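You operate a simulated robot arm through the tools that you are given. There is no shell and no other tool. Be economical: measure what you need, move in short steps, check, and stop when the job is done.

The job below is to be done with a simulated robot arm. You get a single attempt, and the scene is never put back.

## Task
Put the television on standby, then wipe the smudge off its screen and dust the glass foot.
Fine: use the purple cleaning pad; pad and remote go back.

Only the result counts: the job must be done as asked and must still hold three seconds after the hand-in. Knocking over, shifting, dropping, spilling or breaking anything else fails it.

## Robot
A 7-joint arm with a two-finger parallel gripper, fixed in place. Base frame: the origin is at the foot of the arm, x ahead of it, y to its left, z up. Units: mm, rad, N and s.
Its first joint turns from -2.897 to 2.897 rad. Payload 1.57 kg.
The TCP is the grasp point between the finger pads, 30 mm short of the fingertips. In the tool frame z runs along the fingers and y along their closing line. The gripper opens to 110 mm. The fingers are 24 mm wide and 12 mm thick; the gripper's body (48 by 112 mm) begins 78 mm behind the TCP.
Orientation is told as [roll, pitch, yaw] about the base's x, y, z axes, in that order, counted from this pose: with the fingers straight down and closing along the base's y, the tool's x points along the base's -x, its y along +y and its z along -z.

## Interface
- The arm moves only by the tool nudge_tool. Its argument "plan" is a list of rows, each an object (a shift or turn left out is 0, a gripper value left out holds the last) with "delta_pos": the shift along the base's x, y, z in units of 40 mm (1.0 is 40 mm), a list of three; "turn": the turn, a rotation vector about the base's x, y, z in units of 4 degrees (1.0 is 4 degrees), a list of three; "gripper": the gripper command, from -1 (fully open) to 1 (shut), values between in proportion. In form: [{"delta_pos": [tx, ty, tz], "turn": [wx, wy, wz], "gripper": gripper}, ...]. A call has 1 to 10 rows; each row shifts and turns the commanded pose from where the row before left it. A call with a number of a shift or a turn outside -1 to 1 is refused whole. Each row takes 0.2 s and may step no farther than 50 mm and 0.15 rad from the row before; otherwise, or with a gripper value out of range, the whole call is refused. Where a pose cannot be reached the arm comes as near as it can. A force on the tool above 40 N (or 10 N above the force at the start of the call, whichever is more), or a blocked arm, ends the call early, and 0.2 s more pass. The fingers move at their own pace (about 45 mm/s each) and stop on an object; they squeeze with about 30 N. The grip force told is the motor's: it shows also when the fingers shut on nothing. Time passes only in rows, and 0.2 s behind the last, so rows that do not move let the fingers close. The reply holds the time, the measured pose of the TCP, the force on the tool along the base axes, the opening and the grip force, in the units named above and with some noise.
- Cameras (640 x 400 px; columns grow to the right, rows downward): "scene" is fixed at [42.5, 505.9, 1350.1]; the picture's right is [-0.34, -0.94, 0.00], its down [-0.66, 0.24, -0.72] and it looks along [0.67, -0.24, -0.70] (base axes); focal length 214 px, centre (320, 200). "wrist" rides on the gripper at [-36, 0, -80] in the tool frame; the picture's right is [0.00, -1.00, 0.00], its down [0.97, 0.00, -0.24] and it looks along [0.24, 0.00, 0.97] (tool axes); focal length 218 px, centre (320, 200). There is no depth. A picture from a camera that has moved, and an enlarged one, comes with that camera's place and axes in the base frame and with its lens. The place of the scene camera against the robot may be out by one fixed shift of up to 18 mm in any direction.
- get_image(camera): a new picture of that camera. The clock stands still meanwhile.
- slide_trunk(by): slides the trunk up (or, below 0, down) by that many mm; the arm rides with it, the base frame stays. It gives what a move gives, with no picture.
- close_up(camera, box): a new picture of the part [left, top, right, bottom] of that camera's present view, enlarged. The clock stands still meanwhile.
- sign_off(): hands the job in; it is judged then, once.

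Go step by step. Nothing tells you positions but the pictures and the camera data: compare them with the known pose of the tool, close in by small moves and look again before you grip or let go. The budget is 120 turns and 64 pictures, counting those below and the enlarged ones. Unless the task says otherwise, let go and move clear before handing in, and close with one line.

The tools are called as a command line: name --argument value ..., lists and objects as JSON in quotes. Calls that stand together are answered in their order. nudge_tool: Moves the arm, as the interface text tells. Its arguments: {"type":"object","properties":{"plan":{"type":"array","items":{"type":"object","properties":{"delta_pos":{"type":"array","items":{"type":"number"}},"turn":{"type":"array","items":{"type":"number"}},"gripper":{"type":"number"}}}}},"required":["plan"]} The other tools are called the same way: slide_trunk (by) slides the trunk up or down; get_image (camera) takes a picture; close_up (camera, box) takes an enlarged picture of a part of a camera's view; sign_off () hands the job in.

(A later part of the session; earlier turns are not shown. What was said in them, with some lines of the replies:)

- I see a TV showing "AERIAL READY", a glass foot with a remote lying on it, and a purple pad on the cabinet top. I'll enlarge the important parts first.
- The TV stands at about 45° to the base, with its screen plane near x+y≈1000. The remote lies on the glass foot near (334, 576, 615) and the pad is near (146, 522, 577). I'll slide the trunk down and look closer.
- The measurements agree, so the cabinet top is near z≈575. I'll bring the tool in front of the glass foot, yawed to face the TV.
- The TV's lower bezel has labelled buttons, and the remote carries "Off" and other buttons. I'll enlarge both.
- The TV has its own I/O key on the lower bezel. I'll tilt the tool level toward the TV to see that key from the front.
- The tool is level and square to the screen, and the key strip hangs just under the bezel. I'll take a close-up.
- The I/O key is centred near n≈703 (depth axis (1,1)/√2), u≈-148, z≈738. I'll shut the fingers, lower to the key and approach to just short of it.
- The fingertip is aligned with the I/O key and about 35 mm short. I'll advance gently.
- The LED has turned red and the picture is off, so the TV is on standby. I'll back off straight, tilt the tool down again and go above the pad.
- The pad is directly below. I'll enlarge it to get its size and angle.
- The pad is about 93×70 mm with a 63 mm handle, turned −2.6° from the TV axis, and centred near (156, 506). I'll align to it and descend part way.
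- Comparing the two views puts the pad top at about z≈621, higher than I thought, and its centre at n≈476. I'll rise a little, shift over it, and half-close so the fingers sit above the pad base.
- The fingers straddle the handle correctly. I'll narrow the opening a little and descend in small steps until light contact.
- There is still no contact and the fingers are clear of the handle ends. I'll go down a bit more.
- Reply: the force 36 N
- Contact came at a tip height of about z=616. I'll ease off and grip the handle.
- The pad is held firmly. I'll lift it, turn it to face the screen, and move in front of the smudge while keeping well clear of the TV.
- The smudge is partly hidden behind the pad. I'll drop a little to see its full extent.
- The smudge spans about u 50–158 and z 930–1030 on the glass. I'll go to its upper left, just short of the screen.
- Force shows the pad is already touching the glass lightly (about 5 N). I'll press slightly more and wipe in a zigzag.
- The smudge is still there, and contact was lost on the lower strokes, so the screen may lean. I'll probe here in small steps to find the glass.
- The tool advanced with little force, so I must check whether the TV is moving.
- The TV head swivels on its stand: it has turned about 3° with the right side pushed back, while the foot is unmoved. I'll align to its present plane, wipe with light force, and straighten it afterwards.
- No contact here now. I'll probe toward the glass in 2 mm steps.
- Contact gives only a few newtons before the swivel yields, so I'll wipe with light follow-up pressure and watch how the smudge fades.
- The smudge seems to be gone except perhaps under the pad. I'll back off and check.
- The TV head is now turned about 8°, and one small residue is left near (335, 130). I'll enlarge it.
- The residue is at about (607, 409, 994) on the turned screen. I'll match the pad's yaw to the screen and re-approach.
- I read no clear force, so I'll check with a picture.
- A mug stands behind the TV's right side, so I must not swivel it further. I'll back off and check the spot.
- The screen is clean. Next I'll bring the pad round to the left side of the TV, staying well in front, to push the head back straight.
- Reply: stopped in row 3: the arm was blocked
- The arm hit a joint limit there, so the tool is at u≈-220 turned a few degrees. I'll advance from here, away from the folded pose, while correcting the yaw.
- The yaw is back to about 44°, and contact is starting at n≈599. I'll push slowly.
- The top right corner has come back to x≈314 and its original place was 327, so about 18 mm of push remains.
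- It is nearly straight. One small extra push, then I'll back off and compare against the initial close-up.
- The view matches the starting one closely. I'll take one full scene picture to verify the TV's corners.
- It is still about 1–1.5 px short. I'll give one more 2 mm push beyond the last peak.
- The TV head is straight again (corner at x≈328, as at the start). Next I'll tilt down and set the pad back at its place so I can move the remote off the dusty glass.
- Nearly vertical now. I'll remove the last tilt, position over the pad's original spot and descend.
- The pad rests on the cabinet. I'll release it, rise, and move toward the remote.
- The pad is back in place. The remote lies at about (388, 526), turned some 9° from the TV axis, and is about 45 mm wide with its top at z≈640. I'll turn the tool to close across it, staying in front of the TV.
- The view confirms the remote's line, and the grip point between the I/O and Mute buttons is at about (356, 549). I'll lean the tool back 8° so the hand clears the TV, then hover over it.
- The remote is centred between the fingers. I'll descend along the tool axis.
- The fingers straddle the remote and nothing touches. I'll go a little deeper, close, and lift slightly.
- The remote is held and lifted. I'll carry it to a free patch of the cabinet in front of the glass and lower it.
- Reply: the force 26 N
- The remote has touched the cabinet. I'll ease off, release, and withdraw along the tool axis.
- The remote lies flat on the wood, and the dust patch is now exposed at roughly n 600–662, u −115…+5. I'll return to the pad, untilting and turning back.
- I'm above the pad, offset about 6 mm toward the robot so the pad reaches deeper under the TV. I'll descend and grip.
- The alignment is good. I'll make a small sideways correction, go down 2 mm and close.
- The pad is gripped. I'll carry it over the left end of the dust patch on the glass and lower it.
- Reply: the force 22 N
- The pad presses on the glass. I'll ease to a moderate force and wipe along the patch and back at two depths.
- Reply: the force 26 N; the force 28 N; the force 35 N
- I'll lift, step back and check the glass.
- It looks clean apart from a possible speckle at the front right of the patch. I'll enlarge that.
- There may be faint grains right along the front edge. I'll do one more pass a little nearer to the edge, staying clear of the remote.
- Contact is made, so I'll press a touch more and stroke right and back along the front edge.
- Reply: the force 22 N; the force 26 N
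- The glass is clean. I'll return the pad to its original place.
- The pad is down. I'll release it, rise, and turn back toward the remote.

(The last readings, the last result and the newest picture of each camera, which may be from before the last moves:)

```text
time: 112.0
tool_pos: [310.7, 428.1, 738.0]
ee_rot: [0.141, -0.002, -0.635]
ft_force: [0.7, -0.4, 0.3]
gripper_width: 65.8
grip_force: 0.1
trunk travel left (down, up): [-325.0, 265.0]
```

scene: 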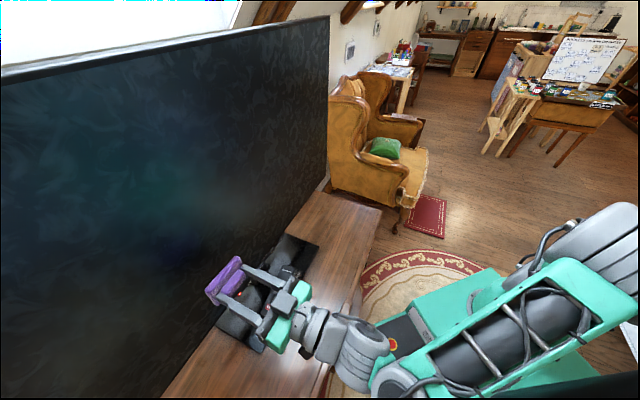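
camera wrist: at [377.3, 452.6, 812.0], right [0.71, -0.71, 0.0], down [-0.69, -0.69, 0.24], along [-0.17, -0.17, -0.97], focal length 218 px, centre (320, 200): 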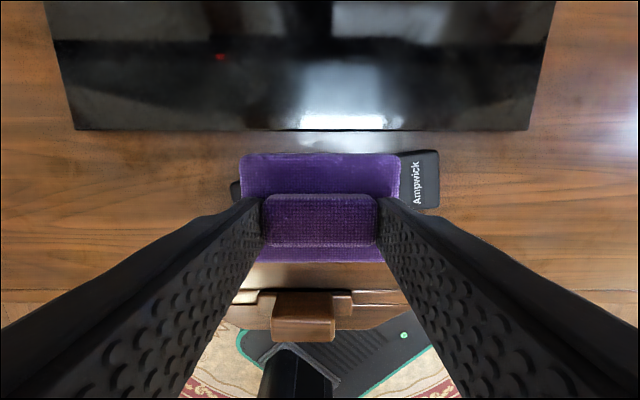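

nudge_tool --plan '[{"delta_pos": [0.15, -0.1, 0]}, {"delta_pos": [0.04, 0.055, -0.5]}]'

get_image --camera "wrist"

```text
time: 112.6
tool_pos: [320.1, 427.8, 716.9]
ee_rot: [0.142, -0.002, -0.635]
ft_force: [0.0, -0.4, 0.0]
gripper_width: 66.1
grip_force: 0.1
trunk travel left (down, up): [-325.0, 265.0]
```

```text
5 pictures are left
camera wrist: at [342.5, 396.3, 796.8], right [-0.59, -0.8, -0.14], down [-0.8, 0.55, 0.24], along [-0.11, 0.25, -0.96], focal length 218 px, centre (320, 200)
```

wrist: 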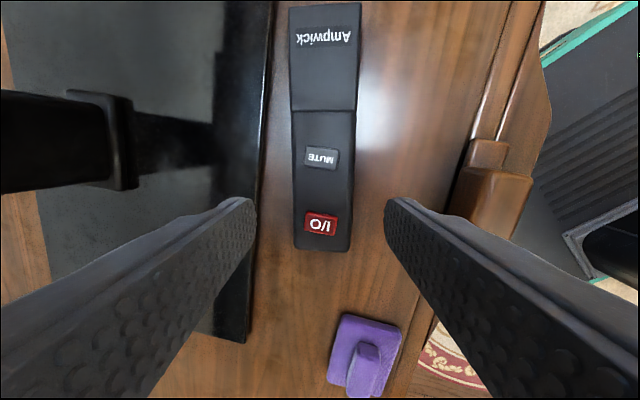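

The remote hasn't moved. I'll shift back onto the earlier withdrawal line and descend to the same grip.

nudge_tool --plan '[{"delta_pos": [-0.09, -0.055, 0]}, {"delta_pos": [0.06, 0.08, -0.7]}, {"delta_pos": [0.06, 0.08, -0.7]}, {"delta_pos": [0.03, 0.04, -0.38]}]'

nudge_tool --plan '[{"gripper": 1}, {"gripper": 1}, {"gripper": 1}]'

nudge_tool --plan '[{"delta_pos": [-0.02, -0.025, 0.3]}, {"delta_pos": [-0.02, -0.025, 0.5]}, {"delta_pos": [0, 0, 0.3]}]'

```text
time: 113.6
tool_pos: [322.5, 430.9, 644.7]
ee_rot: [0.14, -0.001, -0.636]
ft_force: [0.0, 0.0, -0.1]
gripper_width: 66.1
grip_force: 0.0
trunk travel left (down, up): [-325.0, 265.0]
```

```text
time: 114.4
tool_pos: [320.5, 431.0, 645.5]
ee_rot: [0.141, -0.003, -0.636]
ft_force: [0.5, 1.4, 2.0]
gripper_width: 51.3
grip_force: 30.0
trunk travel left (down, up): [-325.0, 265.0]
```

```text
time: 115.2
tool_pos: [318.9, 427.7, 691.1]
ee_rot: [0.141, -0.001, -0.636]
ft_force: [0.0, -0.2, -2.3]
gripper_width: 50.2
grip_force: 30.3
trunk travel left (down, up): [-325.0, 265.0]
```

Gripped again. I'll carry the remote back to its original spot on the glass.

nudge_tool --plan '[{"delta_pos": [0.19, 0.72, 0]}, {"delta_pos": [0.19, 0.72, 0]}, {"delta_pos": [0.19, 0.72, 0]}, {"delta_pos": [0.19, 0.71, 0]}, {"delta_pos": [0.03, 0.045, -0.4]}, {"delta_pos": [0.02, 0.028, -0.25]}]'

```text
time: 116.6
tool_pos: [352.2, 549.3, 663.8]
ee_rot: [0.138, -0.002, -0.635]
ft_force: [0.5, 0.8, -1.1]
gripper_width: 50.5
grip_force: 30.0
trunk travel left (down, up): [-325.0, 265.0]
```

nudge_tool --plan '[{"delta_pos": [0, 0, -0.1]}, {"delta_pos": [0, 0, -0.05]}]'

nudge_tool --plan '[{"delta_pos": [0, 0, -0.04]}]'

```text
time: 117.2
tool_pos: [352.1, 547.9, 658.9]
ee_rot: [0.142, -0.002, -0.634]
ft_force: [-0.7, -1.7, 2.0]
gripper_width: 50.6
grip_force: 30.2
trunk travel left (down, up): [-325.0, 265.0]
```

```text
time: 117.6
tool_pos: [353.0, 547.8, 658.0]
ee_rot: [0.144, -0.001, -0.637]
ft_force: [-2.0, -5.2, 13.8]
gripper_width: 50.7
grip_force: 30.2
trunk travel left (down, up): [-325.0, 265.0]
```

The remote is touching the glass within about 1 mm of its original place. I'll press a touch, release and withdraw along the tool axis.

nudge_tool --plan '[{"delta_pos": [0, 0, -0.02]}, {"gripper": -0.2}, {"gripper": -0.2}, {"delta_pos": [-0.04, -0.055, 0.5]}, {"delta_pos": [-0.06, -0.08, 0.7]}, {"delta_pos": [-0.06, -0.08, 0.7]}]'

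get_image --camera "wrist"

```text
time: 119.0
tool_pos: [347.2, 538.9, 731.6]
ee_rot: [0.141, -0.002, -0.637]
ft_force: [-0.1, -0.7, -0.2]
gripper_width: 66.1
grip_force: 0.1
trunk travel left (down, up): [-325.0, 265.0]
```

```text
4 pictures are left
camera wrist: at [369.5, 508.9, 811.3], right [-0.59, -0.8, -0.14], down [-0.8, 0.55, 0.24], along [-0.11, 0.25, -0.96], focal length 218 px, centre (320, 200)
```

wrist: 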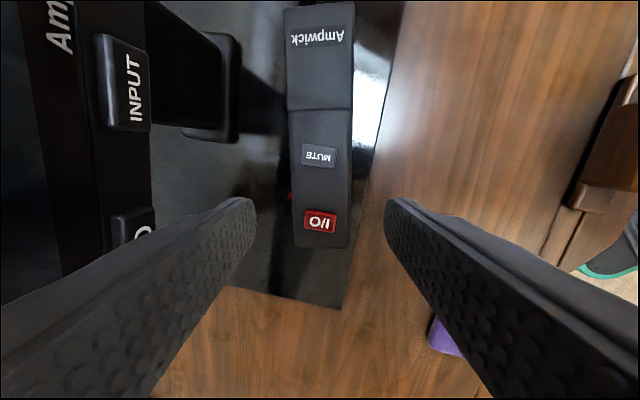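

The remote is back exactly where it was, as the offsets between views match. I'll withdraw clear and take a last scene picture.

nudge_tool --plan '[{"delta_pos": [-0.3, -0.4, 0.2]}, {"delta_pos": [-0.6, -0.8, 0.2]}, {"delta_pos": [-0.6, -0.8, 0.4]}, {"delta_pos": [-0.3, -0.9, 0.4]}, {"delta_pos": [0, -1, 0.4]}, {"delta_pos": [0.3, -1, 0.4]}, {"delta_pos": [0.3, -1, 0.4]}, {"delta_pos": [0.3, -1, 0.4]}]'

get_image --camera "scene"

close_up --camera "scene" --box '[180, 220, 380, 400]'

```text
time: 120.8
tool_pos: [311.1, 261.6, 841.3]
ee_rot: [0.14, -0.002, -0.635]
ft_force: [0.8, 0.5, 0.1]
gripper_width: 66.0
grip_force: 0.1
trunk travel left (down, up): [-325.0, 265.0]
```

```text
3 pictures are left
```

scene: 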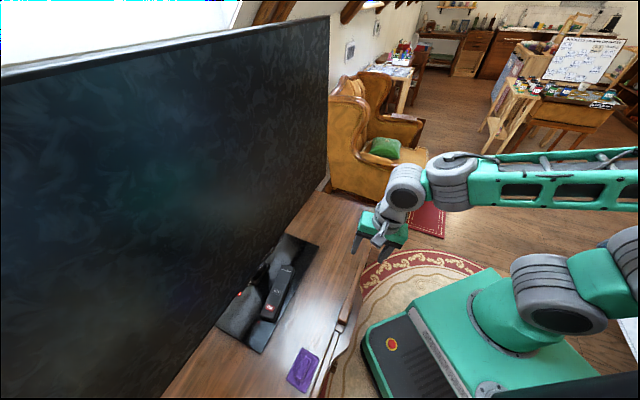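

```text
2.22 times, centred on (280, 310) of scene
camera zoom: at [42.5, 505.9, 1350.1], right [-0.34, -0.94, 0.0], down [-0.66, 0.24, -0.72], along [0.67, -0.24, -0.7], focal length 477 px, centre (409, -44)
```

zoom: 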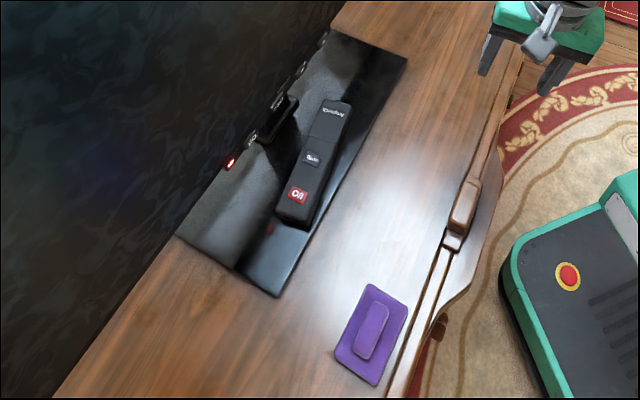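

Everything matches the starting picture: the TV is straight and on standby (red LED), the screen and glass foot are clean, and the pad and remote are in place. The arm is clear, so I'm handing in.

sign_off

```text
The job is handed in.
```

The TV is on standby, its screen and glass foot are clean, and the pad and remote are back in place; the TV head swivelled about 11° while I wiped, and I pushed it back to its starting angle.
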